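You operate a simulated robot arm through the tools that you are given. There is no shell and no other tool.

You run a simulated robot arm. Do the job below in one go: nothing can be reset, and whatever is moved stays where it is left.

## Task
Drop both cream rolls over the post and slide both clamp jaws shut.
Fine: the black cases stay where they are.

The check looks at the end state, three seconds after you hand in, the way a careful person would. Anything else that was tipped, shoved, dropped, spilled or broken makes it a failure.

## Robot
A 7-joint arm with a two-finger parallel gripper, fixed in place. Base frame: the origin is at the foot of the arm, x ahead of it, y to its left, z up; the work surface is at about z = 750. Readings come in mm, rad, newtons and seconds.
With the tool pointing down near the work surface it reaches from about 100 to 660 mm from the base axis. Its first joint turns from -1.152 to 1.152 rad. Payload 1.57 kg.
The tool frame sits at the grasp point between the pads (the TCP): z along the fingers, y along the line on which they close. The tips reach 30 mm beyond it. Largest opening 80 mm; finger width 17, thickness 12; the body of the gripper, 40 by 82 mm, starts 80 mm behind the TCP.
Orientation is told as [roll, pitch, yaw] about the base's x, y, z axes, in that order, counted from this pose: with the fingers straight down and closing along the base's y, the tool's x points along the base's -x, its y along +y and its z along -z.

## Interface
- The arm moves only by the tool arm_command. Its argument "deltas" is a list that holds one entry, the list of rows, each a list of 7 numbers: the shift along the base's x, y, z in units of 250 mm (1.0 is 250 mm), then the turn, a rotation vector about the base's x, y, z in units of 45 degrees (1.0 is 45 degrees), then the opening, from 0 (shut) to 1 (fully open). In form: [[[x, y, z, ax, ay, az, grip], ...]]. A call has 1 to 20 rows; each row is the pose to reach, as a shift and turn from the pose commanded when the call began. A call with a number of a shift or a turn outside -1 to 1 is refused whole. Rows are played at 5 a second. More than 50 mm and 0.15 rad between two rows, or a gripper value outside its range, and nothing of the call is played. Where a pose cannot be reached the arm comes as near as it can. A force on the tool above 40 N (or 10 N above the force at the start of the call, whichever is more), or a blocked arm, ends the call early, and 0.2 s more pass. Each finger travels about 72 mm/s and halts on what it meets, pressing with about 41 N; the grip force reading is that of the motor and also rises with nothing between the fingers. The clock runs only during rows and for 0.2 s after the last one: add rows that repeat a pose to give the fingers time. It gives the time, the measured TCP pose, the force on the tool (base axes), the opening and the grip force at its end, in the units of the frame above (readings bear some noise), with the torque about the TCP (base axes, N m) and any sound that the robot's microphone picked up.
- Cameras (640 x 400 px; columns grow to the right, rows downward): "scene" is fixed at [63, 445.9, 1413.5]; the picture's right is [-0.62, -0.78, 0.00], its down [-0.53, 0.42, -0.74] and it looks along [0.58, -0.46, -0.67] (base axes); focal length 218 px, centre (320, 200). "wrist" rides on the gripper at [72, -7, -122] in the tool frame; the picture's right is [0.09, 1.00, 0.00], its down [-0.84, 0.08, -0.54] and it looks along [-0.54, 0.05, 0.84] (tool axes); focal length 238 px, centre (320, 200). There is no depth. A picture from a camera that has moved, and an enlarged one, comes with that camera's place and axes in the base frame and with its lens.
- snapshot(camera): a new picture of that camera. No time passes.
- close_up(camera, box): a new picture of the part [left, top, right, bottom] of that camera's present view, enlarged. No time passes.
- close_job(): hands the job in; it is judged then, once.

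Nothing tells you positions but the pictures and the camera data. Unless the task says otherwise, let go and move clear before handing in.

The tools are called after "Call:" as name(argument=value, ...) on one line, values as JSON. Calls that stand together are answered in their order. arm_command: Moves the arm, as the interface text tells. Its arguments: {"type":"object","properties":{"deltas":{"type":"array"}},"required":["deltas"]} The other tools are called the same way: snapshot (camera) takes a picture; close_up (camera, box) takes an enlarged picture of a part of a camera's view; close_job () hands the job in.

At the start:

```text
time_s: 0.0
ee_pos: [447.4, 104.4, 1148.4]
orientation: [0.0, 0.001, -0.001]
ft_force: [-0.1, 0.1, -0.1]
torque: [-0.02, 0.01, 0.02]
gripper_width: 80.0
grasp_force: 0.0
```

scene: 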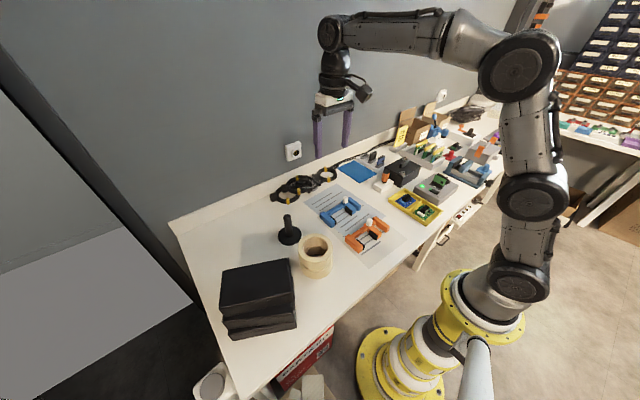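
wrist: 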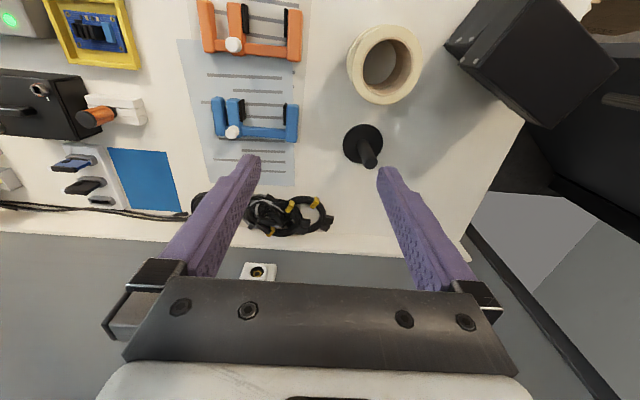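

I see a bench with two stacked cream tape rolls, a black post on a base, and an orange and a blue clamp on a paper sheet. I'll take enlarged views first to work out the positions.

Call:
close_up(camera="scene", box=[200, 170, 420, 340])

Call:
close_up(camera="wrist", box=[180, 0, 480, 190])

Call:
close_up(camera="scene", box=[300, 180, 400, 260])

```text
2.35 times, centred on (310, 255) of scene
camera zoom: at [63.0, 445.9, 1413.5], right [-0.62, -0.78, 0.0], down [-0.53, 0.42, -0.74], along [0.58, -0.46, -0.67], focal length 514 px, centre (344, 71)
```

zoom: 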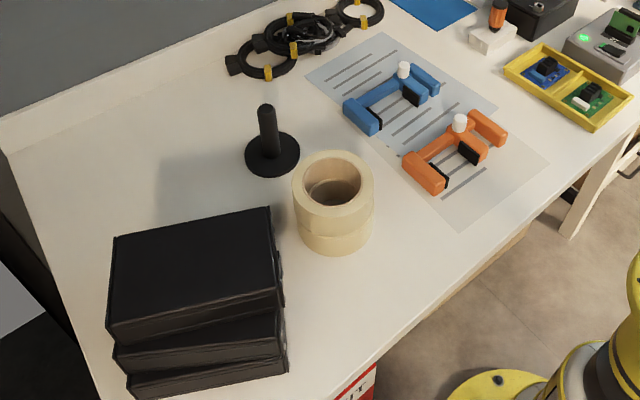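

```text
2.11 times, centred on (330, 95) of wrist
camera zoom: at [375.6, 98.3, 1270.2], right [-0.09, 1.0, 0.0], down [0.84, 0.08, 0.54], along [0.54, 0.05, -0.84], focal length 502 px, centre (299, 421)
```

zoom: 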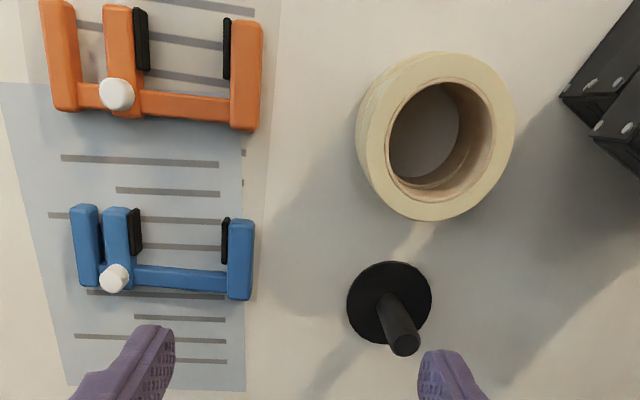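

```text
5.00 times, centred on (350, 220) of scene
camera zoom: at [63.0, 445.9, 1413.5], right [-0.62, -0.78, 0.0], down [-0.53, 0.42, -0.74], along [0.58, -0.46, -0.67], focal length 1092 px, centre (170, 100)
```

zoom: 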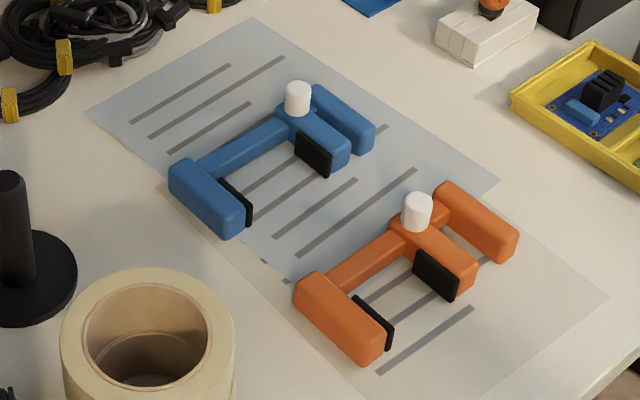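

The rolls are stacked at roughly x=391, y=209, with their top near z=820, and the post is near (548, 210) with its top at about z=858. I'll enlarge the pictures further to refine the sizes and the clamp knobs.

Call:
close_up(camera="scene", box=[270, 205, 350, 285])

Call:
close_up(camera="wrist", box=[330, 10, 450, 110])

Call:
close_up(camera="wrist", box=[190, 0, 310, 75])

Call:
close_up(camera="wrist", box=[200, 80, 320, 155])

Call:
close_up(camera="scene", box=[315, 190, 365, 230])

Call:
close_up(camera="scene", box=[340, 212, 396, 257])

```text
5.00 times, centred on (310, 245) of scene
camera zoom: at [63.0, 445.9, 1413.5], right [-0.62, -0.78, 0.0], down [-0.53, 0.42, -0.74], along [0.58, -0.46, -0.67], focal length 1092 px, centre (370, -25)
```

zoom: 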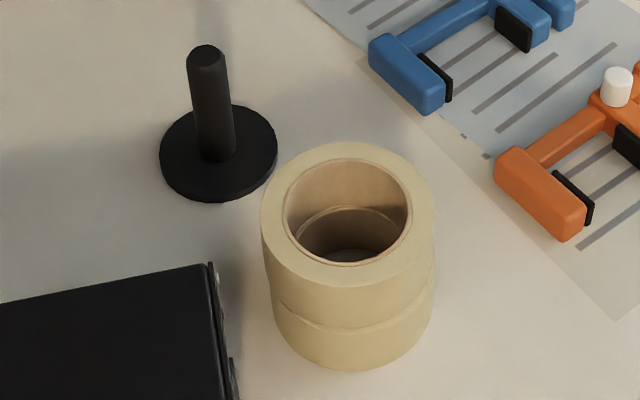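

```text
4.00 times, centred on (390, 60) of wrist
camera zoom: at [375.6, 98.3, 1270.2], right [-0.09, 1.0, 0.0], down [0.84, 0.08, 0.54], along [0.54, 0.05, -0.84], focal length 953 px, centre (40, 760)
```

zoom: 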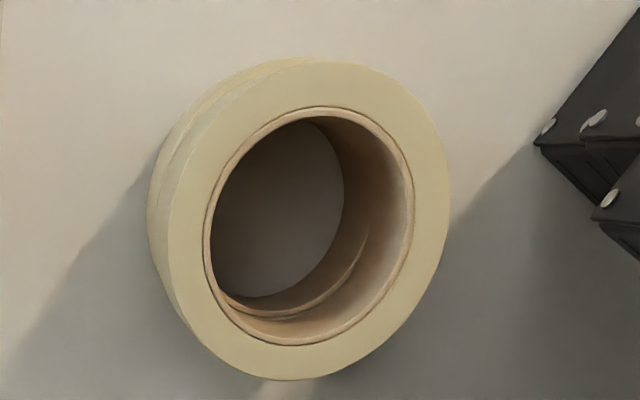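

```text
5.33 times, centred on (250, 38) of wrist
camera zoom: at [375.6, 98.3, 1270.2], right [-0.09, 1.0, 0.0], down [0.84, 0.08, 0.54], along [0.54, 0.05, -0.84], focal length 1271 px, centre (693, 1067)
```

zoom: 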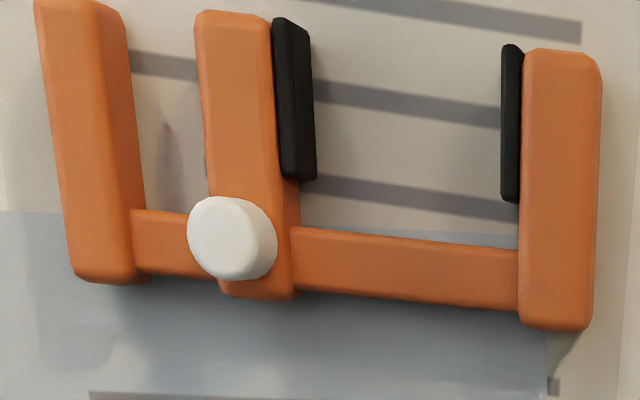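

```text
5.33 times, centred on (260, 118) of wrist
camera zoom: at [375.6, 98.3, 1270.2], right [-0.09, 1.0, 0.0], down [0.84, 0.08, 0.54], along [0.54, 0.05, -0.84], focal length 1271 px, centre (640, 640)
```

zoom: 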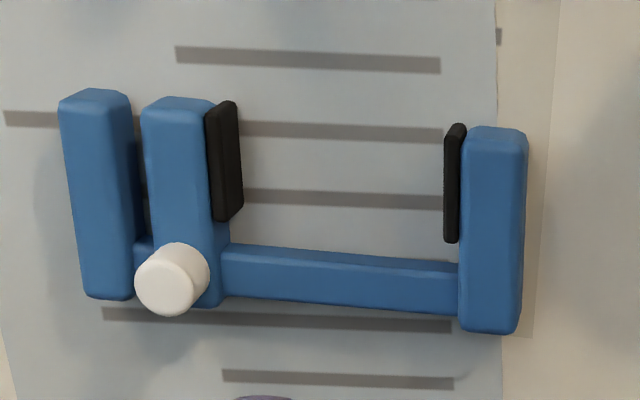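

```text
10.00 times, centred on (340, 210) of scene
camera zoom: at [63.0, 445.9, 1413.5], right [-0.62, -0.78, 0.0], down [-0.53, 0.42, -0.74], along [0.58, -0.46, -0.67], focal length 2184 px, centre (120, 100)
```

zoom: 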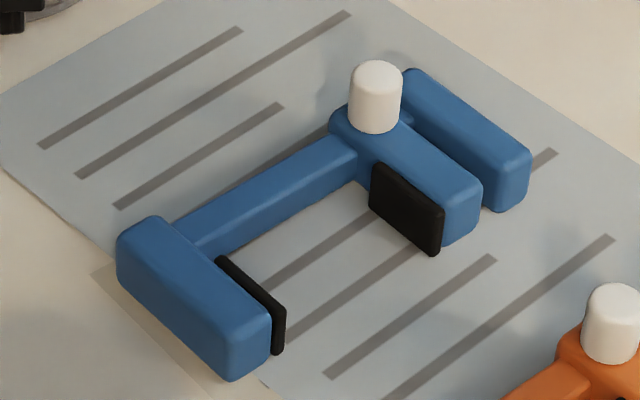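

```text
8.89 times, centred on (368, 234) of scene
camera zoom: at [63.0, 445.9, 1413.5], right [-0.62, -0.78, 0.0], down [-0.53, 0.42, -0.74], along [0.58, -0.46, -0.67], focal length 1942 px, centre (-107, -107)
```

zoom: 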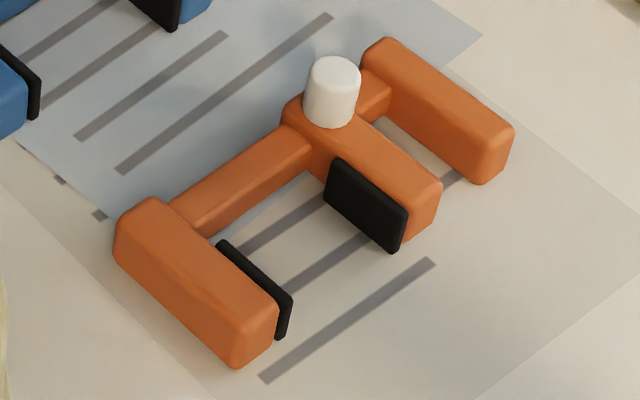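

The rolls measure about 110 mm outside and 80 mm inside, so I'll grip one by its wall with one finger in the hole, and the clamp knobs are at about (535, -64) and (386, -47) with tops near z=805. I'll move above the -y wall of the roll stack to measure more closely.

Call:
arm_command(deltas=[[[-0.037, 0.038, -0.13, 0, 0, 0, 1], [-0.075, 0.076, -0.26, 0, 0, 0, 1], [-0.112, 0.114, -0.396, 0, 0, 0, 1], [-0.15, 0.152, -0.53, 0, 0, 0, 1], [-0.187, 0.19, -0.66, 0, 0, 0, 1], [-0.224, 0.228, -0.792, 0, 0, 0, 1], [-0.224, 0.228, -0.792, 0, 0, 0, 1]]])

Call:
snapshot(camera="wrist")

Call:
snapshot(camera="scene")

```text
time_s: 1.6
ee_pos: [389.5, 161.1, 950.6]
orientation: [0.0, 0.0, -0.001]
ft_force: [-0.2, -0.1, -1.1]
torque: [0.03, 0.02, 0.02]
gripper_width: 80.0
grasp_force: 0.1
```

```text
taken
camera wrist: at [319.0, 155.6, 1072.7], right [-0.09, 1.0, 0.0], down [0.84, 0.08, 0.54], along [0.54, 0.05, -0.84], focal length 238 px, centre (320, 200)
```

wrist: 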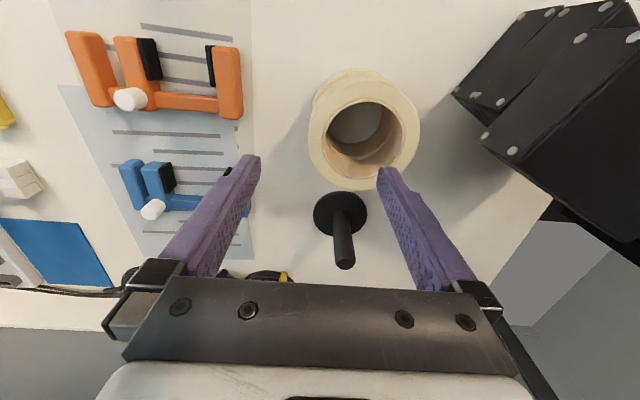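

```text
taken
```

scene: 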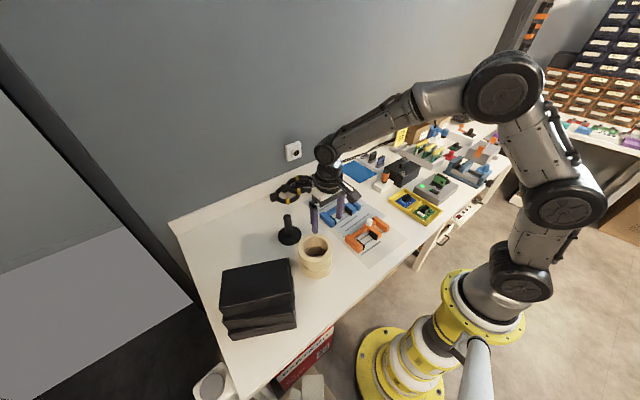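

The gripper is now above and beside the roll stack, and the post and clamps can still be seen between the fingers. I'll enlarge this view to triangulate the roll and the post.

Call:
close_up(camera="wrist", box=[290, 50, 440, 200])

Call:
close_up(camera="wrist", box=[295, 170, 395, 280])

Call:
close_up(camera="scene", box=[270, 180, 370, 290])

```text
2.67 times, centred on (365, 125) of wrist
camera zoom: at [319.0, 155.6, 1072.7], right [-0.09, 1.0, 0.0], down [0.84, 0.08, 0.54], along [0.54, 0.05, -0.84], focal length 636 px, centre (200, 400)
```

zoom: 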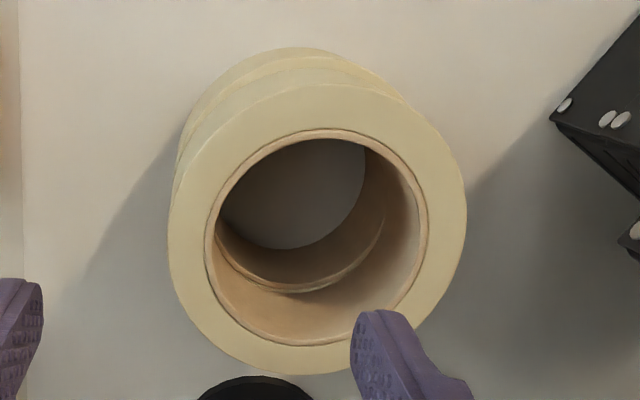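

```text
3.64 times, centred on (345, 225) of wrist
camera zoom: at [319.0, 155.6, 1072.7], right [-0.09, 1.0, 0.0], down [0.84, 0.08, 0.54], along [0.54, 0.05, -0.84], focal length 867 px, centre (229, 109)
```

zoom: 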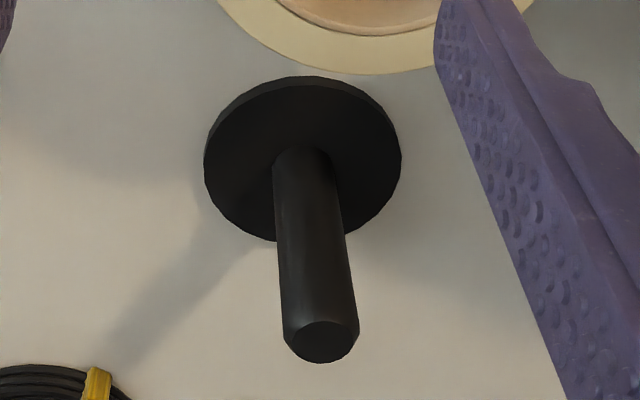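

```text
3.64 times, centred on (320, 235) of scene
camera zoom: at [63.0, 445.9, 1413.5], right [-0.62, -0.78, 0.0], down [-0.53, 0.42, -0.74], along [0.58, -0.46, -0.67], focal length 794 px, centre (320, 73)
```

zoom: 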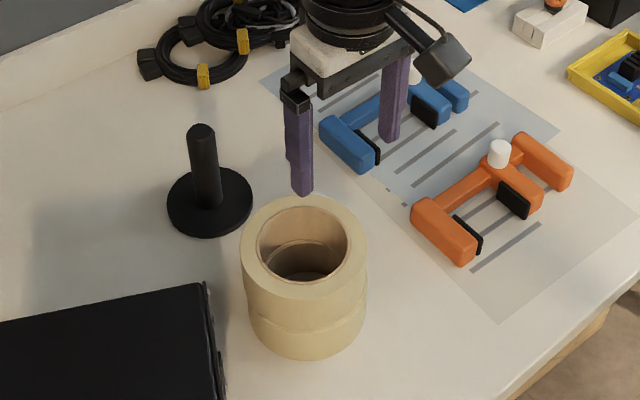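

I now put the top roll's centre at about (390, 205) with its top at z≈844, roll height about 47 mm and wall about 15 mm. The post is at (547, 209.5) with its top at z≈862. I'll lower to just above the roll's -y wall with the fingers partly closed and check the alignment.

Call:
arm_command(deltas=[[[0, -0.006, -0.09, 0, 0, 0, 0.6], [0, -0.012, -0.18, 0, 0, 0, 0.6], [0, -0.012, -0.25, 0, 0, 0, 0.6], [0, -0.012, -0.25, 0, 0, 0, 0.6]]])

Call:
snapshot(camera="wrist")

Call:
close_up(camera="scene", box=[270, 180, 370, 290])

```text
time_s: 2.6
ee_pos: [391.4, 159.9, 889.4]
orientation: [0.0, 0.0, -0.001]
ft_force: [-1.2, 0.4, -0.1]
torque: [0.0, -0.01, -0.01]
gripper_width: 48.0
grasp_force: 0.0
```

```text
taken
camera wrist: at [320.3, 153.6, 1010.8], right [-0.09, 1.0, 0.0], down [0.84, 0.08, 0.54], along [0.54, 0.05, -0.84], focal length 238 px, centre (320, 200)
```

wrist: 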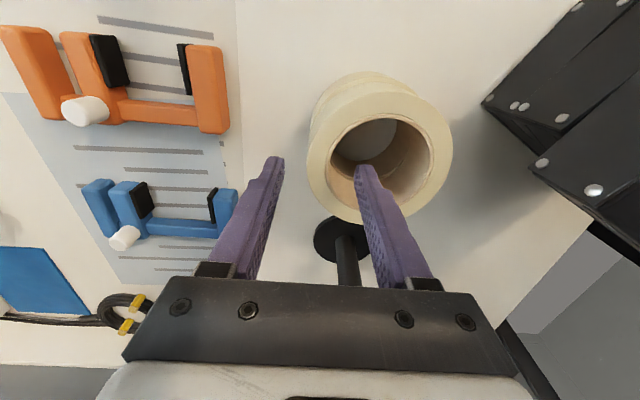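

```text
3.64 times, centred on (320, 235) of scene
camera zoom: at [63.0, 445.9, 1413.5], right [-0.62, -0.78, 0.0], down [-0.53, 0.42, -0.74], along [0.58, -0.46, -0.67], focal length 794 px, centre (320, 73)
```

zoom: 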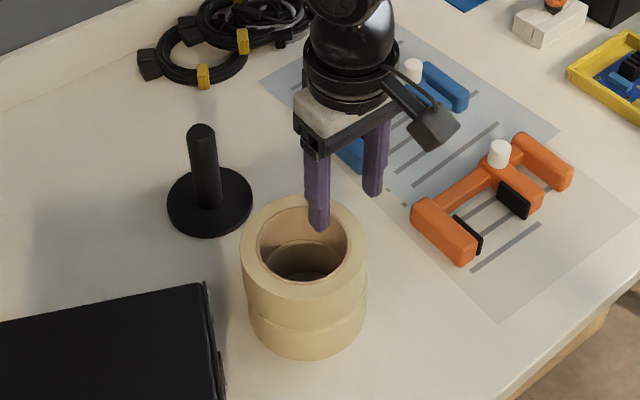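

The inner finger is over the hole and the outer one is clear of the roll. I'll lower about 37 mm along the wall and close on the top roll.

Call:
arm_command(deltas=[[[-0.006, -0.006, -0.05, 0, 0, 0, 0.6], [-0.006, -0.006, -0.1, 0, 0, 0, 0.6], [-0.006, -0.006, -0.15, 0, 0, 0, 0.6], [-0.006, -0.006, -0.206, 0, 0, 0, 0.6], [-0.006, -0.006, -0.206, 0, 0, 0, 0.6]]])

Call:
snapshot(camera="wrist")

Call:
close_up(camera="scene", box=[270, 180, 370, 290])

```text
time_s: 3.8
ee_pos: [387.8, 156.8, 836.7]
orientation: [0.002, 0.0, 0.0]
ft_force: [0.5, -0.6, 0.7]
torque: [-0.02, 0.01, -0.02]
gripper_width: 48.0
grasp_force: 0.1
```

```text
taken
camera wrist: at [318.1, 151.5, 958.7], right [-0.09, 1.0, 0.0], down [0.84, 0.08, 0.54], along [0.54, 0.05, -0.84], focal length 238 px, centre (320, 200)
```

wrist: 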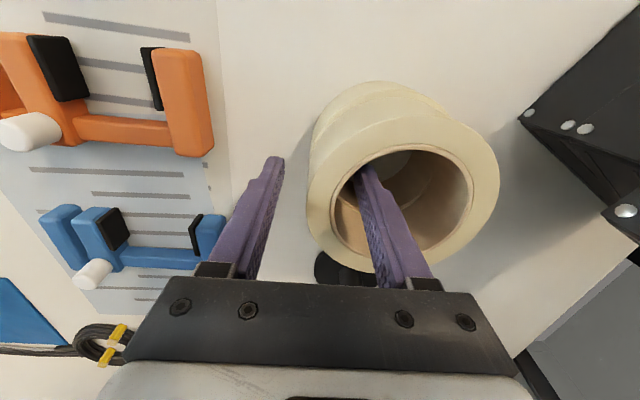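

```text
3.64 times, centred on (320, 235) of scene
camera zoom: at [63.0, 445.9, 1413.5], right [-0.62, -0.78, 0.0], down [-0.53, 0.42, -0.74], along [0.58, -0.46, -0.67], focal length 794 px, centre (320, 73)
```

zoom: 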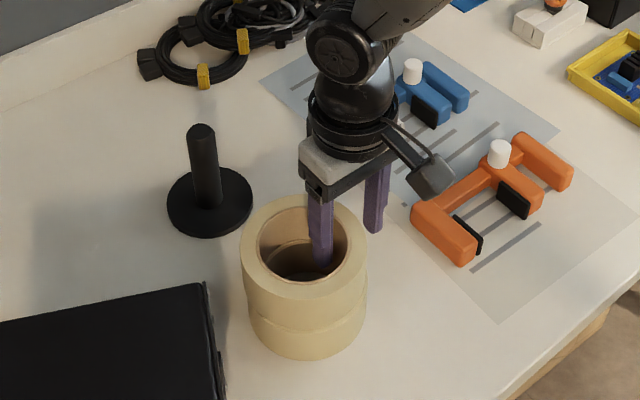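

One finger is inside the hole and the other is outside, with no contact yet. I'll close the gripper on the wall.

Call:
arm_command(deltas=[[[0, 0, 0, 0, 0, 0, 0.3], [0, 0, 0, 0, 0, 0, 0.1], [0, 0, 0, 0, 0, 0, 0], [0, 0, 0, 0, 0, 0, 0], [0, 0, 0, 0, 0, 0, 0]]])

Call:
snapshot(camera="wrist")

Call:
close_up(camera="scene", box=[270, 180, 370, 290])

```text
time_s: 5.0
ee_pos: [389.2, 157.9, 836.7]
orientation: [0.0, 0.0, 0.001]
ft_force: [-0.3, 0.7, 0.1]
torque: [0.07, -0.07, 0.06]
gripper_width: 16.9
grasp_force: 31.8
```

```text
taken
camera wrist: at [318.1, 151.5, 958.9], right [-0.09, 1.0, 0.0], down [0.84, 0.08, 0.54], along [0.54, 0.05, -0.84], focal length 238 px, centre (320, 200)
```

wrist: 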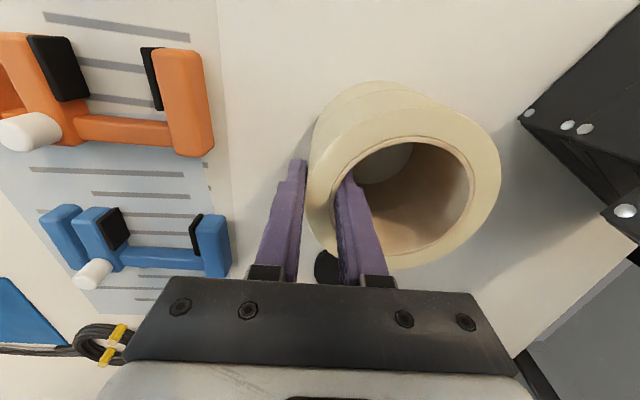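

```text
3.64 times, centred on (320, 235) of scene
camera zoom: at [63.0, 445.9, 1413.4], right [-0.62, -0.78, 0.0], down [-0.53, 0.42, -0.74], along [0.58, -0.46, -0.67], focal length 794 px, centre (320, 73)
```

zoom: 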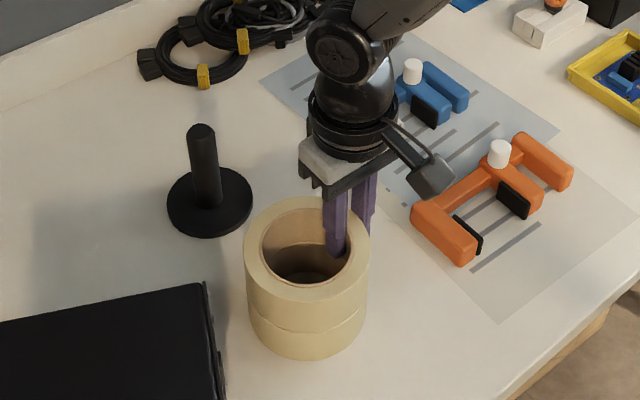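

The gripper holds the wall at about 17 mm with a firm grip reading. I'll lift slowly and check that only the top roll comes up.

Call:
arm_command(deltas=[[[0, 0, 0.02, 0, 0, 0, 0], [0, 0, 0.05, 0, 0, 0, 0], [0, 0, 0.09, 0, 0, 0, 0], [0, 0, 0.14, 0, 0, 0, 0], [0, 0, 0.2, 0, 0, 0, 0], [0, 0, 0.26, 0, 0, 0, 0], [0, 0, 0.33, 0, 0, 0, 0], [0, 0, 0.39, 0, 0, 0, 0], [0, 0, 0.4, 0, 0, 0, 0], [0, 0, 0.4, 0, 0, 0, 0]]])

Call:
snapshot(camera="wrist")

Call:
close_up(camera="scene", box=[270, 180, 370, 290])

```text
time_s: 7.2
ee_pos: [388.9, 155.6, 935.3]
orientation: [0.0, -0.001, 0.0]
ft_force: [0.0, 0.4, -1.2]
torque: [-0.1, 0.0, 0.01]
gripper_width: 17.0
grasp_force: 31.7
```

```text
taken
camera wrist: at [317.7, 149.9, 1057.6], right [-0.09, 1.0, 0.0], down [0.84, 0.08, 0.54], along [0.54, 0.05, -0.84], focal length 238 px, centre (320, 200)
```

wrist: 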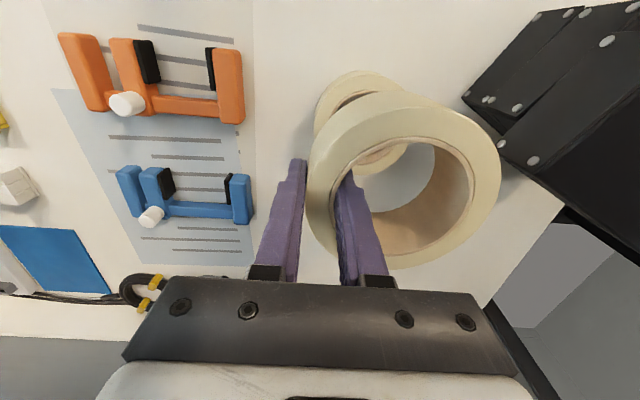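

```text
3.64 times, centred on (320, 235) of scene
camera zoom: at [63.1, 445.9, 1413.4], right [-0.62, -0.78, 0.0], down [-0.53, 0.42, -0.74], along [0.58, -0.46, -0.67], focal length 794 px, centre (320, 73)
```

zoom: 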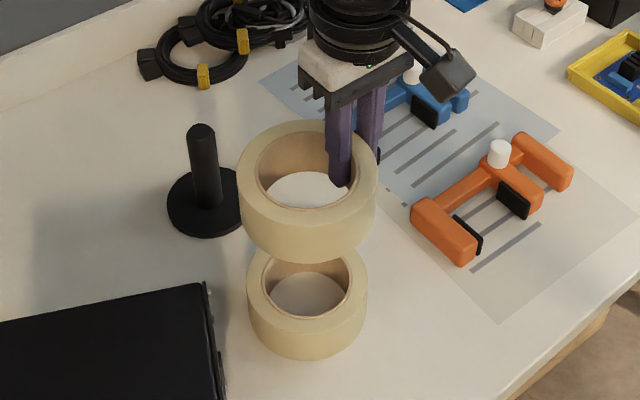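

Only the top roll came up, and it hangs level with its bottom at about z≈897, well above the post top. I'll carry it over to the post.

Call:
arm_command(deltas=[[[0.05, 0.002, 0, 0, 0, 0, 0], [0.12, 0.004, 0, 0, 0, 0, 0], [0.2, 0.007, 0, 0, 0, 0, 0], [0.28, 0.01, 0, 0, 0, 0, 0], [0.36, 0.013, 0, 0, 0, 0, 0], [0.44, 0.016, 0, 0, 0, 0, 0], [0.52, 0.019, 0, 0, 0, 0, 0], [0.59, 0.021, 0, 0, 0, 0, 0], [0.6264, 0.0224, 0, 0, 0, 0, 0], [0.6264, 0.0224, 0, 0, 0, 0, 0], [0.6264, 0.0224, 0, 0, 0, 0, 0]]])

Call:
snapshot(camera="wrist")

Call:
close_up(camera="scene", box=[250, 160, 350, 260])

```text
time_s: 9.6
ee_pos: [544.5, 163.7, 936.0]
orientation: [0.0, 0.0, -0.002]
ft_force: [-0.6, -0.7, -2.5]
torque: [-0.07, 0.0, 0.01]
gripper_width: 17.1
grasp_force: 32.0
```

```text
taken
camera wrist: at [474.3, 156.9, 1057.8], right [-0.09, 1.0, 0.0], down [0.84, 0.08, 0.54], along [0.54, 0.05, -0.84], focal length 238 px, centre (320, 200)
```

wrist: 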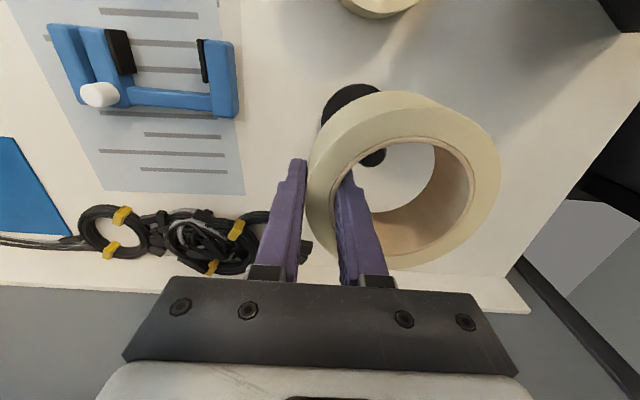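

```text
4.00 times, centred on (300, 210) of scene
camera zoom: at [63.1, 445.9, 1413.4], right [-0.62, -0.78, 0.0], down [-0.53, 0.42, -0.74], along [0.58, -0.46, -0.67], focal length 874 px, centre (400, 160)
```

zoom: 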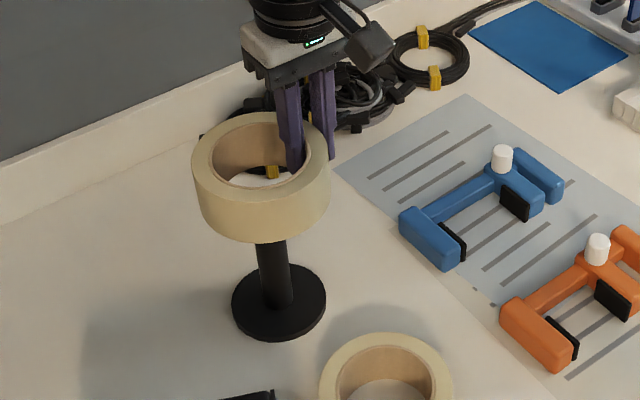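

The roll appears to be centred above the post from both views. I'll enlarge the pictures to confirm before lowering.

Call:
close_up(camera="wrist", box=[290, 70, 510, 290])

Call:
close_up(camera="scene", box=[285, 180, 345, 250])

```text
1.82 times, centred on (400, 180) of wrist
camera zoom: at [474.3, 156.9, 1057.8], right [-0.09, 1.0, 0.0], down [0.84, 0.08, 0.54], along [0.54, 0.05, -0.84], focal length 433 px, centre (174, 236)
```

zoom: 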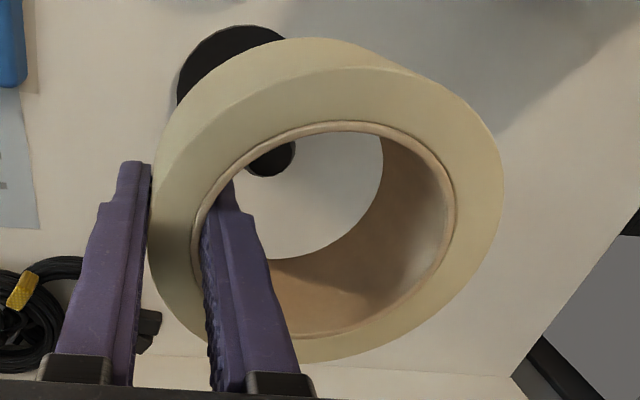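

```text
5.71 times, centred on (315, 215) of scene
camera zoom: at [63.1, 445.9, 1413.4], right [-0.62, -0.78, 0.0], down [-0.53, 0.42, -0.74], along [0.58, -0.46, -0.67], focal length 1248 px, centre (349, 114)
```

zoom: 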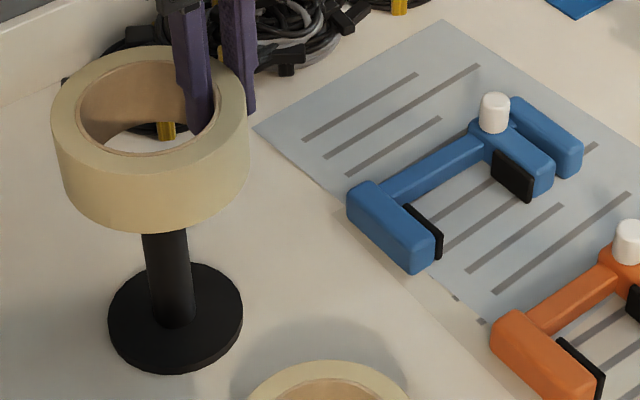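

The roll centre agrees with the post to within about 3 mm. I'll shift 1.5 mm toward +y and lower it over the post, stopping a little above the base.

Call:
arm_command(deltas=[[[0.002, 0.006, -0.03, 0, 0, 0, 0], [0.002, 0.006, -0.08, 0, 0, 0, 0], [0.002, 0.006, -0.14, 0, 0, 0, 0], [0.002, 0.006, -0.2, 0, 0, 0, 0], [0.002, 0.006, -0.27, 0, 0, 0, 0], [0.002, 0.006, -0.34, 0, 0, 0, 0], [0.002, 0.006, -0.4, 0, 0, 0, 0], [0.002, 0.006, -0.45, 0, 0, 0, 0], [0.002, 0.006, -0.49, 0, 0, 0, 0], [0.002, 0.006, -0.512, 0, 0, 0, 0], [0.002, 0.006, -0.512, 0, 0, 0, 0]]])

Call:
snapshot(camera="wrist")

Call:
close_up(camera="scene", box=[260, 190, 340, 260])

```text
time_s: 12.0
ee_pos: [545.2, 163.6, 808.4]
orientation: [0.001, -0.002, 0.001]
ft_force: [0.5, 0.4, -2.2]
torque: [-0.12, 0.0, 0.01]
gripper_width: 16.9
grasp_force: 31.8
```

```text
taken
camera wrist: at [474.5, 157.4, 930.3], right [-0.09, 1.0, 0.0], down [0.84, 0.08, 0.54], along [0.54, 0.05, -0.84], focal length 238 px, centre (320, 200)
```

wrist: 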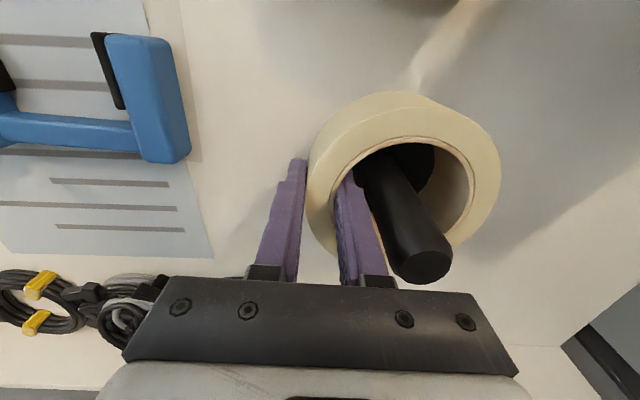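

```text
5.71 times, centred on (300, 225) of scene
camera zoom: at [63.1, 445.9, 1413.4], right [-0.62, -0.78, 0.0], down [-0.53, 0.42, -0.74], along [0.58, -0.46, -0.67], focal length 1248 px, centre (434, 57)
```

zoom: 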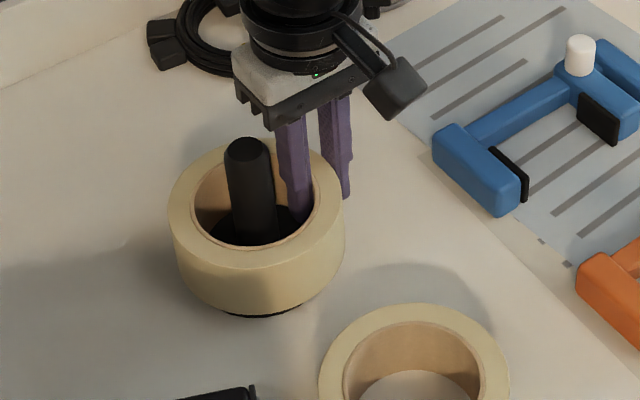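

The post is now inside the roll's hole with clearance all around, and the roll is about 10 mm above the base. I'll ease it down to contact.

Call:
arm_command(deltas=[[[0, 0, -0.008, 0, 0, 0, 0], [0, 0, -0.016, 0, 0, 0, 0], [0, 0, -0.024, 0, 0, 0, 0], [0, 0, -0.028, 0, 0, 0, 0], [0, 0, -0.028, 0, 0, 0, 0]]])

Call:
close_up(camera="scene", box=[275, 200, 325, 245])

Call:
snapshot(camera="wrist")

```text
time_s: 13.2
ee_pos: [546.5, 163.3, 803.0]
orientation: [-0.001, 0.0, -0.001]
ft_force: [0.7, 0.0, -1.9]
torque: [-0.13, -0.02, 0.02]
gripper_width: 16.9
grasp_force: 31.8
```

```text
8.89 times, centred on (300, 222) of scene
camera zoom: at [63.1, 445.9, 1413.4], right [-0.62, -0.78, 0.0], down [-0.53, 0.42, -0.74], along [0.58, -0.46, -0.67], focal length 1942 px, centre (498, 0)
```

zoom: 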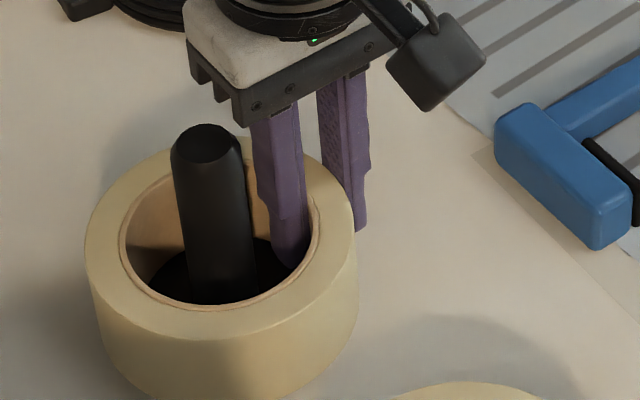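

```text
taken
camera wrist: at [475.0, 157.6, 923.5], right [-0.09, 1.0, 0.0], down [0.84, 0.08, 0.54], along [0.54, 0.05, -0.84], focal length 238 px, centre (320, 200)
```

wrist: 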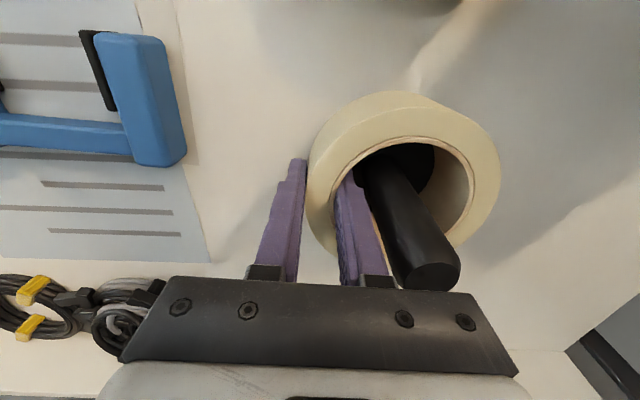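

There is no contact yet. I'll keep going down in 1–1.5 mm steps and watch the force.

Call:
arm_command(deltas=[[[0, 0, -0.004, 0, 0, 0, 0], [0, 0, -0.008, 0, 0, 0, 0], [0, 0, -0.012, 0, 0, 0, 0], [0, 0, -0.012, 0, 0, 0, 0]]])

Call:
close_up(camera="scene", box=[270, 205, 330, 255])

```text
time_s: 14.2
ee_pos: [545.9, 165.0, 798.6]
orientation: [0.001, 0.001, -0.001]
ft_force: [-0.1, 0.1, -1.9]
torque: [-0.06, 0.0, -0.04]
gripper_width: 16.9
grasp_force: 31.7
```

```text
8.00 times, centred on (300, 230) of scene
camera zoom: at [63.1, 445.9, 1413.4], right [-0.62, -0.78, 0.0], down [-0.53, 0.42, -0.74], along [0.58, -0.46, -0.67], focal length 1748 px, centre (480, -40)
```

zoom: 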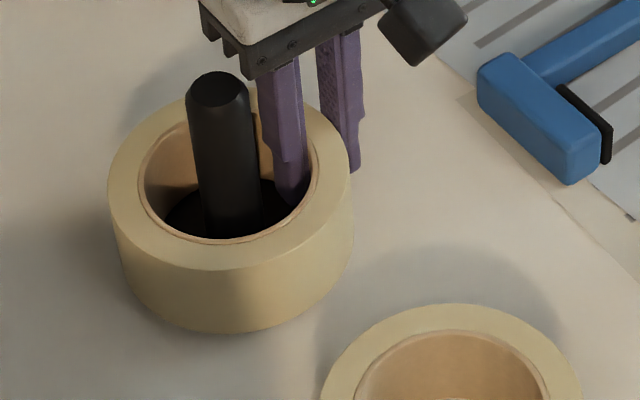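

Call:
arm_command(deltas=[[[0, 0, -0.004, 0, 0, 0, 0], [0, 0, -0.008, 0, 0, 0, 0], [0, 0, -0.008, 0, 0, 0, 0]]])

```text
time_s: 15.0
ee_pos: [546.1, 165.1, 796.7]
orientation: [-0.001, 0.0, -0.001]
ft_force: [-1.8, 0.4, 1.5]
torque: [0.02, 0.15, 0.05]
gripper_width: 16.7
grasp_force: 32.5
```

The force and torque readings changed, so the roll has touched the base. I'll open the fingers just enough to free the wall without touching the post, then check.

Call:
arm_command(deltas=[[[0, 0, 0, 0, 0, 0, 0.26], [0, 0, 0, 0, 0, 0, 0.32], [0, 0, 0, 0, 0, 0, 0.36], [0, 0, 0, 0, 0, 0, 0.36]]])

Call:
snapshot(camera="wrist")

Call:
close_up(camera="scene", box=[270, 205, 330, 255])

```text
time_s: 16.0
ee_pos: [546.5, 164.3, 796.2]
orientation: [0.001, 0.0, 0.0]
ft_force: [-0.1, 0.2, -0.5]
torque: [-0.01, -0.02, -0.01]
gripper_width: 28.7
grasp_force: 0.1
```

```text
taken
camera wrist: at [475.4, 158.1, 918.5], right [-0.09, 1.0, 0.0], down [0.84, 0.08, 0.54], along [0.54, 0.05, -0.84], focal length 238 px, centre (320, 200)
```

wrist: 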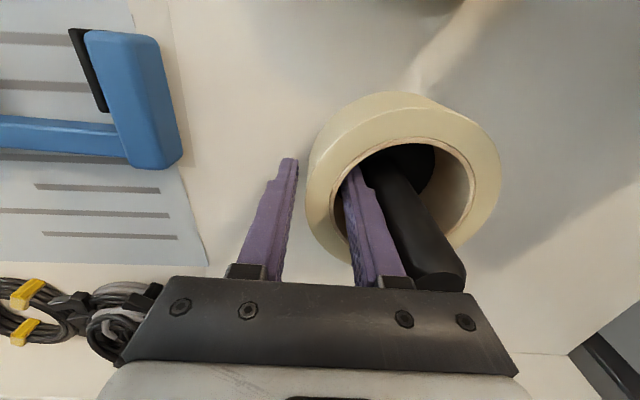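

```text
8.00 times, centred on (300, 230) of scene
camera zoom: at [63.0, 445.9, 1413.5], right [-0.62, -0.78, 0.0], down [-0.53, 0.42, -0.74], along [0.58, -0.46, -0.67], focal length 1748 px, centre (480, -40)
```

zoom: 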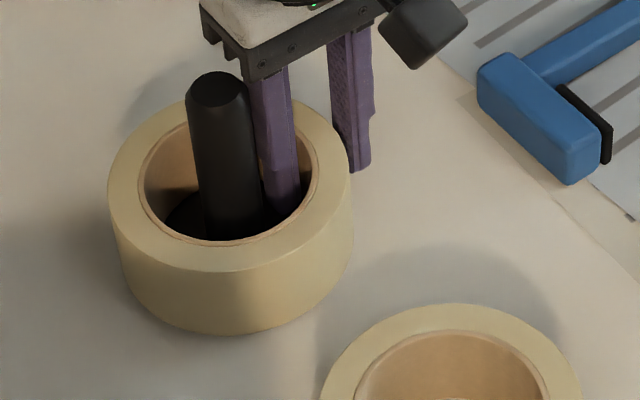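

The first roll rests on the post's base and the fingers are free of both the wall and the post. I'll lift straight up.

Call:
arm_command(deltas=[[[0, 0, 0.03, 0, 0, 0, 0.36], [0, 0, 0.08, 0, 0, 0, 0.36], [0, 0, 0.15, 0, 0, 0, 0.36], [0, 0, 0.23, 0, 0, 0, 0.36], [0, 0, 0.32, 0, 0, 0, 0.36], [0, 0, 0.42, 0, 0, 0, 0.36], [0, 0, 0.52, 0, 0, 0, 0.5], [0, 0, 0.56, 0, 0, 0, 0.6], [0, 0, 0.56, 0, 0, 0, 0.6]]])

Call:
snapshot(camera="wrist")

Call:
close_up(camera="scene", box=[260, 200, 350, 280])

```text
time_s: 18.0
ee_pos: [546.4, 163.3, 938.4]
orientation: [0.0, -0.001, 0.0]
ft_force: [0.8, -0.6, 0.0]
torque: [0.01, 0.02, -0.04]
gripper_width: 48.0
grasp_force: 0.0
```

```text
taken
camera wrist: at [475.0, 157.5, 1059.6], right [-0.09, 1.0, 0.0], down [0.84, 0.08, 0.54], along [0.54, 0.05, -0.84], focal length 238 px, centre (320, 200)
```

wrist: 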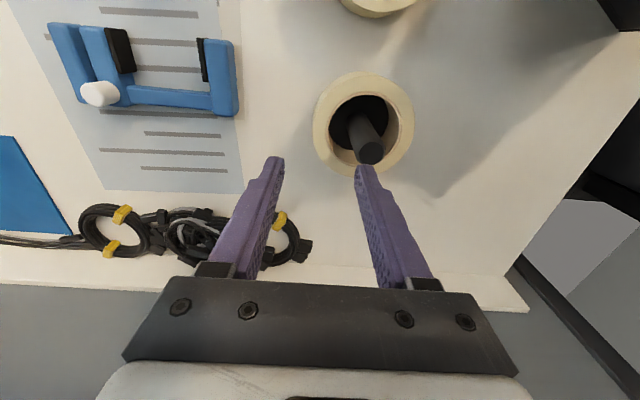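

```text
5.00 times, centred on (305, 240) of scene
camera zoom: at [63.0, 445.9, 1413.5], right [-0.62, -0.78, 0.0], down [-0.53, 0.42, -0.74], along [0.58, -0.46, -0.67], focal length 1092 px, centre (395, 0)
```

zoom: 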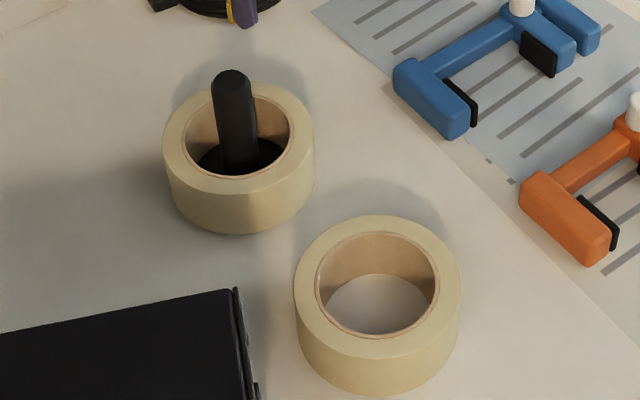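

The first roll sits flat on the post's base. I'll go back above the second roll, which I estimate at about (386, 205) with its top near z=797.

Call:
arm_command(deltas=[[[-0.08, -0.003, 0, 0, 0, 0, 0.6], [-0.2, -0.007, 0, 0, 0, 0, 0.6], [-0.34, -0.012, 0, 0, 0, 0, 0.6], [-0.48, -0.017, 0, 0, 0, 0, 0.6], [-0.6, -0.021, -0.03, 0, 0, 0, 0.6], [-0.634, -0.022, -0.12, 0, 0, 0, 0.6], [-0.634, -0.022, -0.2, 0, 0, 0, 0.6], [-0.634, -0.022, -0.2, 0, 0, 0, 0.6]]])

Call:
snapshot(camera="wrist")

Call:
close_up(camera="scene", box=[270, 200, 370, 290])

```text
time_s: 19.8
ee_pos: [388.8, 159.2, 888.7]
orientation: [0.0, -0.002, -0.001]
ft_force: [-0.4, 0.0, 0.0]
torque: [0.02, -0.02, 0.01]
gripper_width: 47.9
grasp_force: 0.0
```

```text
taken
camera wrist: at [316.7, 152.3, 1009.2], right [-0.09, 1.0, 0.0], down [0.84, 0.08, 0.54], along [0.54, 0.05, -0.84], focal length 238 px, centre (320, 200)
```

wrist: 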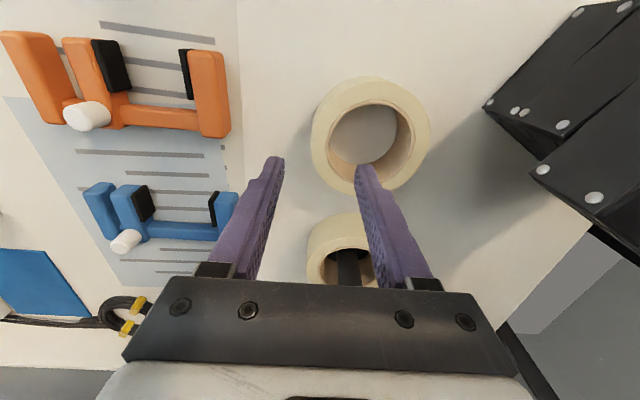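

```text
4.44 times, centred on (320, 245) of scene
camera zoom: at [63.0, 445.9, 1413.5], right [-0.62, -0.78, 0.0], down [-0.53, 0.42, -0.74], along [0.58, -0.46, -0.67], focal length 971 px, centre (320, 0)
```

zoom: 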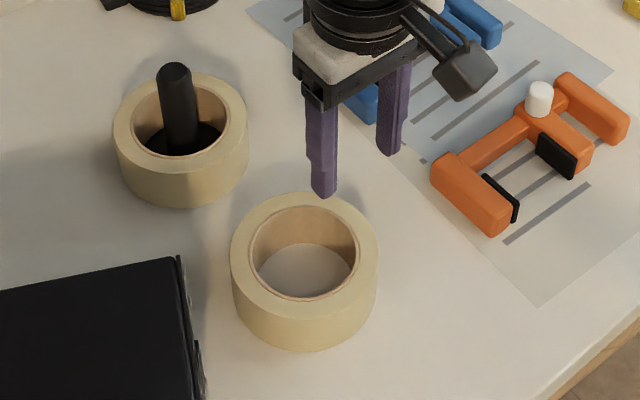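

The second roll is centred near (384, 205). I'll lower over its -y wall with the tips stopping about 10 mm above the table, then check.

Call:
arm_command(deltas=[[[-0.014, -0.003, -0.08, 0, 0, 0, 0.6], [-0.014, -0.003, -0.16, 0, 0, 0, 0.6], [-0.014, -0.003, -0.23, 0, 0, 0, 0.6], [-0.014, -0.003, -0.3, 0, 0, 0, 0.6], [-0.014, -0.003, -0.36, 0, 0, 0, 0.6], [-0.014, -0.003, -0.388, 0, 0, 0, 0.6], [-0.014, -0.003, -0.388, 0, 0, 0, 0.6]]])

Call:
snapshot(camera="wrist")

Call:
close_up(camera="scene", box=[270, 200, 370, 290])

```text
time_s: 21.4
ee_pos: [384.4, 158.1, 790.1]
orientation: [0.0, -0.001, -0.001]
ft_force: [0.2, 0.2, -0.7]
torque: [0.0, 0.03, -0.01]
gripper_width: 48.1
grasp_force: 0.1
```

```text
taken
camera wrist: at [313.4, 152.6, 911.0], right [-0.09, 1.0, 0.0], down [0.84, 0.08, 0.54], along [0.54, 0.05, -0.84], focal length 238 px, centre (320, 200)
```

wrist: 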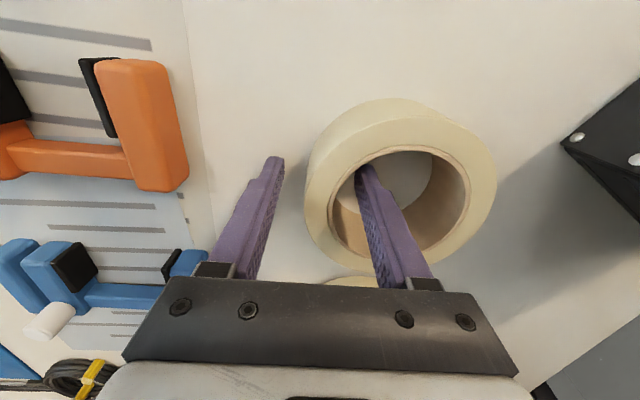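

```text
4.44 times, centred on (320, 245) of scene
camera zoom: at [63.0, 445.9, 1413.5], right [-0.62, -0.78, 0.0], down [-0.53, 0.42, -0.74], along [0.58, -0.46, -0.67], focal length 971 px, centre (320, 0)
```

zoom: 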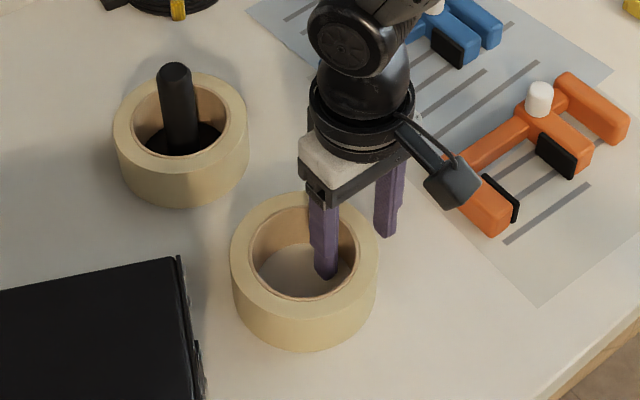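

Both fingers straddle the wall without contact. I'll nudge 2 mm in +x to centre on the wall and then close.

Call:
arm_command(deltas=[[[0.008, 0, 0, 0, 0, 0, 0.6], [0.008, 0, 0, 0, 0, 0, 0.3], [0.008, 0, 0, 0, 0, 0, 0.1], [0.008, 0, 0, 0, 0, 0, 0], [0.008, 0, 0, 0, 0, 0, 0], [0.008, 0, 0, 0, 0, 0, 0]]])

Call:
snapshot(camera="wrist")

```text
time_s: 22.8
ee_pos: [385.7, 158.6, 789.1]
orientation: [0.001, 0.0, -0.002]
ft_force: [-0.3, 0.7, 0.0]
torque: [0.04, -0.04, 0.03]
gripper_width: 16.8
grasp_force: 32.1
```

```text
taken
camera wrist: at [315.0, 152.1, 910.9], right [-0.09, 1.0, 0.0], down [0.84, 0.08, 0.54], along [0.54, 0.05, -0.84], focal length 238 px, centre (320, 200)
```

wrist: 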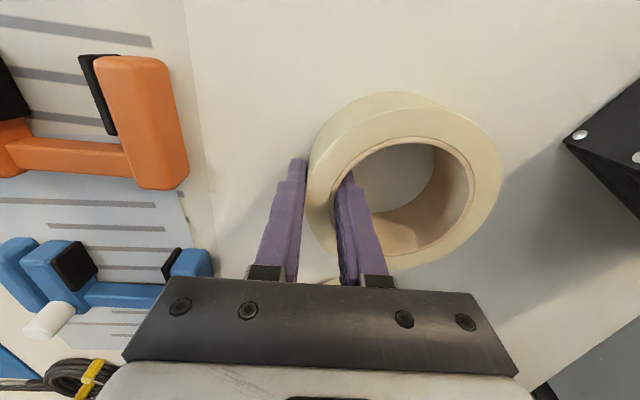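

The grasp looks the same as for the first roll. I'll lift it straight up, then carry it to the post.

Call:
arm_command(deltas=[[[0, 0, 0.02, 0, 0, 0, 0], [0, 0, 0.06, 0, 0, 0, 0], [0, 0, 0.12, 0, 0, 0, 0], [0, 0, 0.19, 0, 0, 0, 0], [0, 0, 0.27, 0, 0, 0, 0], [0, 0, 0.35, 0, 0, 0, 0], [0, 0, 0.43, 0, 0, 0, 0], [0, 0, 0.51, 0, 0, 0, 0], [0, 0, 0.57, 0, 0, 0, 0], [0, 0, 0.6, 0, 0, 0, 0], [0, 0, 0.6, 0, 0, 0, 0]]])

Call:
close_up(camera="scene", box=[260, 170, 370, 280])

Call:
snapshot(camera="wrist")

```text
time_s: 25.2
ee_pos: [386.3, 159.4, 939.2]
orientation: [-0.001, 0.0, 0.0]
ft_force: [0.2, -0.4, -2.0]
torque: [-0.1, -0.01, 0.04]
gripper_width: 16.7
grasp_force: 31.5
```

```text
3.64 times, centred on (315, 225) of scene
camera zoom: at [63.1, 445.9, 1413.4], right [-0.62, -0.78, 0.0], down [-0.53, 0.42, -0.74], along [0.58, -0.46, -0.67], focal length 794 px, centre (338, 109)
```

zoom: 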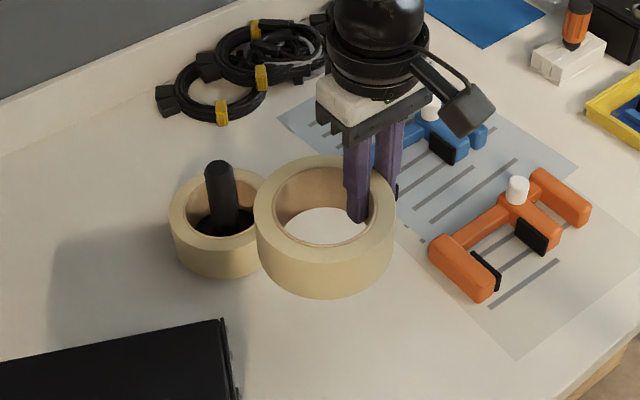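

```text
taken
camera wrist: at [315.6, 151.9, 1061.2], right [-0.09, 1.0, 0.0], down [0.84, 0.08, 0.54], along [0.54, 0.05, -0.84], focal length 238 px, centre (320, 200)
```

wrist: 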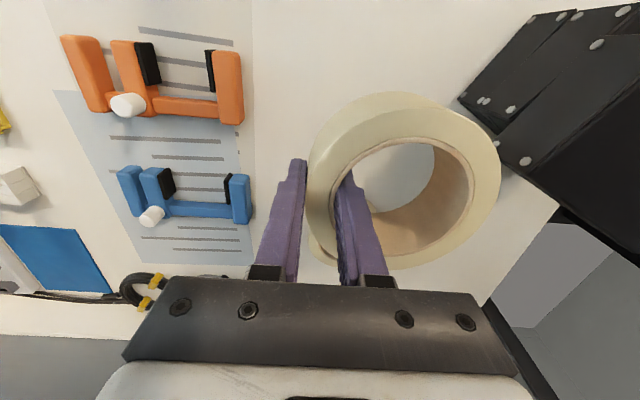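

The second roll is held level at about z=940. I'll move it over the post, to the same place the first roll was lowered from.

Call:
arm_command(deltas=[[[0.05, 0.002, 0, 0, 0, 0, 0], [0.12, 0.005, 0, 0, 0, 0, 0], [0.2, 0.008, 0, 0, 0, 0, 0], [0.28, 0.011, 0, 0, 0, 0, 0], [0.36, 0.014, 0, 0, 0, 0, 0], [0.44, 0.017, 0, 0, 0, 0, 0], [0.52, 0.02, 0, 0, 0, 0, 0], [0.59, 0.023, 0, 0, 0, 0, 0], [0.64, 0.025, 0, 0, 0, 0, 0], [0.64, 0.025, 0, 0, 0, 0, 0], [0.64, 0.025, 0, 0, 0, 0, 0]]])

Call:
snapshot(camera="wrist")

Call:
close_up(camera="scene", box=[260, 170, 340, 250])

```text
time_s: 27.6
ee_pos: [547.2, 163.7, 939.4]
orientation: [0.0, 0.001, -0.001]
ft_force: [-0.5, 0.6, -1.8]
torque: [-0.05, -0.01, -0.01]
gripper_width: 16.7
grasp_force: 31.9
```

```text
taken
camera wrist: at [476.0, 157.3, 1060.8], right [-0.09, 1.0, 0.0], down [0.84, 0.08, 0.54], along [0.54, 0.05, -0.84], focal length 238 px, centre (320, 200)
```

wrist: 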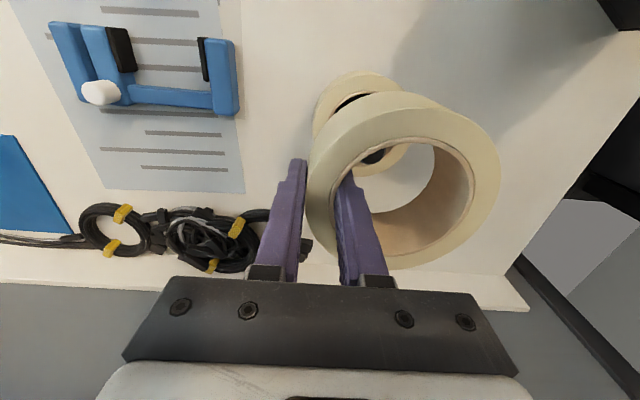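

```text
5.00 times, centred on (300, 210) of scene
camera zoom: at [63.1, 445.9, 1413.4], right [-0.62, -0.78, 0.0], down [-0.53, 0.42, -0.74], along [0.58, -0.46, -0.67], focal length 1092 px, centre (420, 150)
```

zoom: 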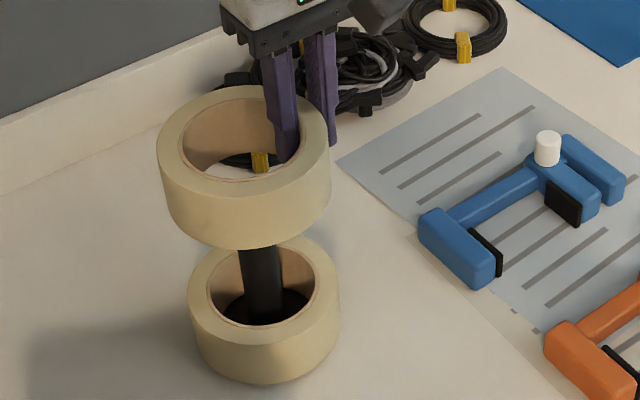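

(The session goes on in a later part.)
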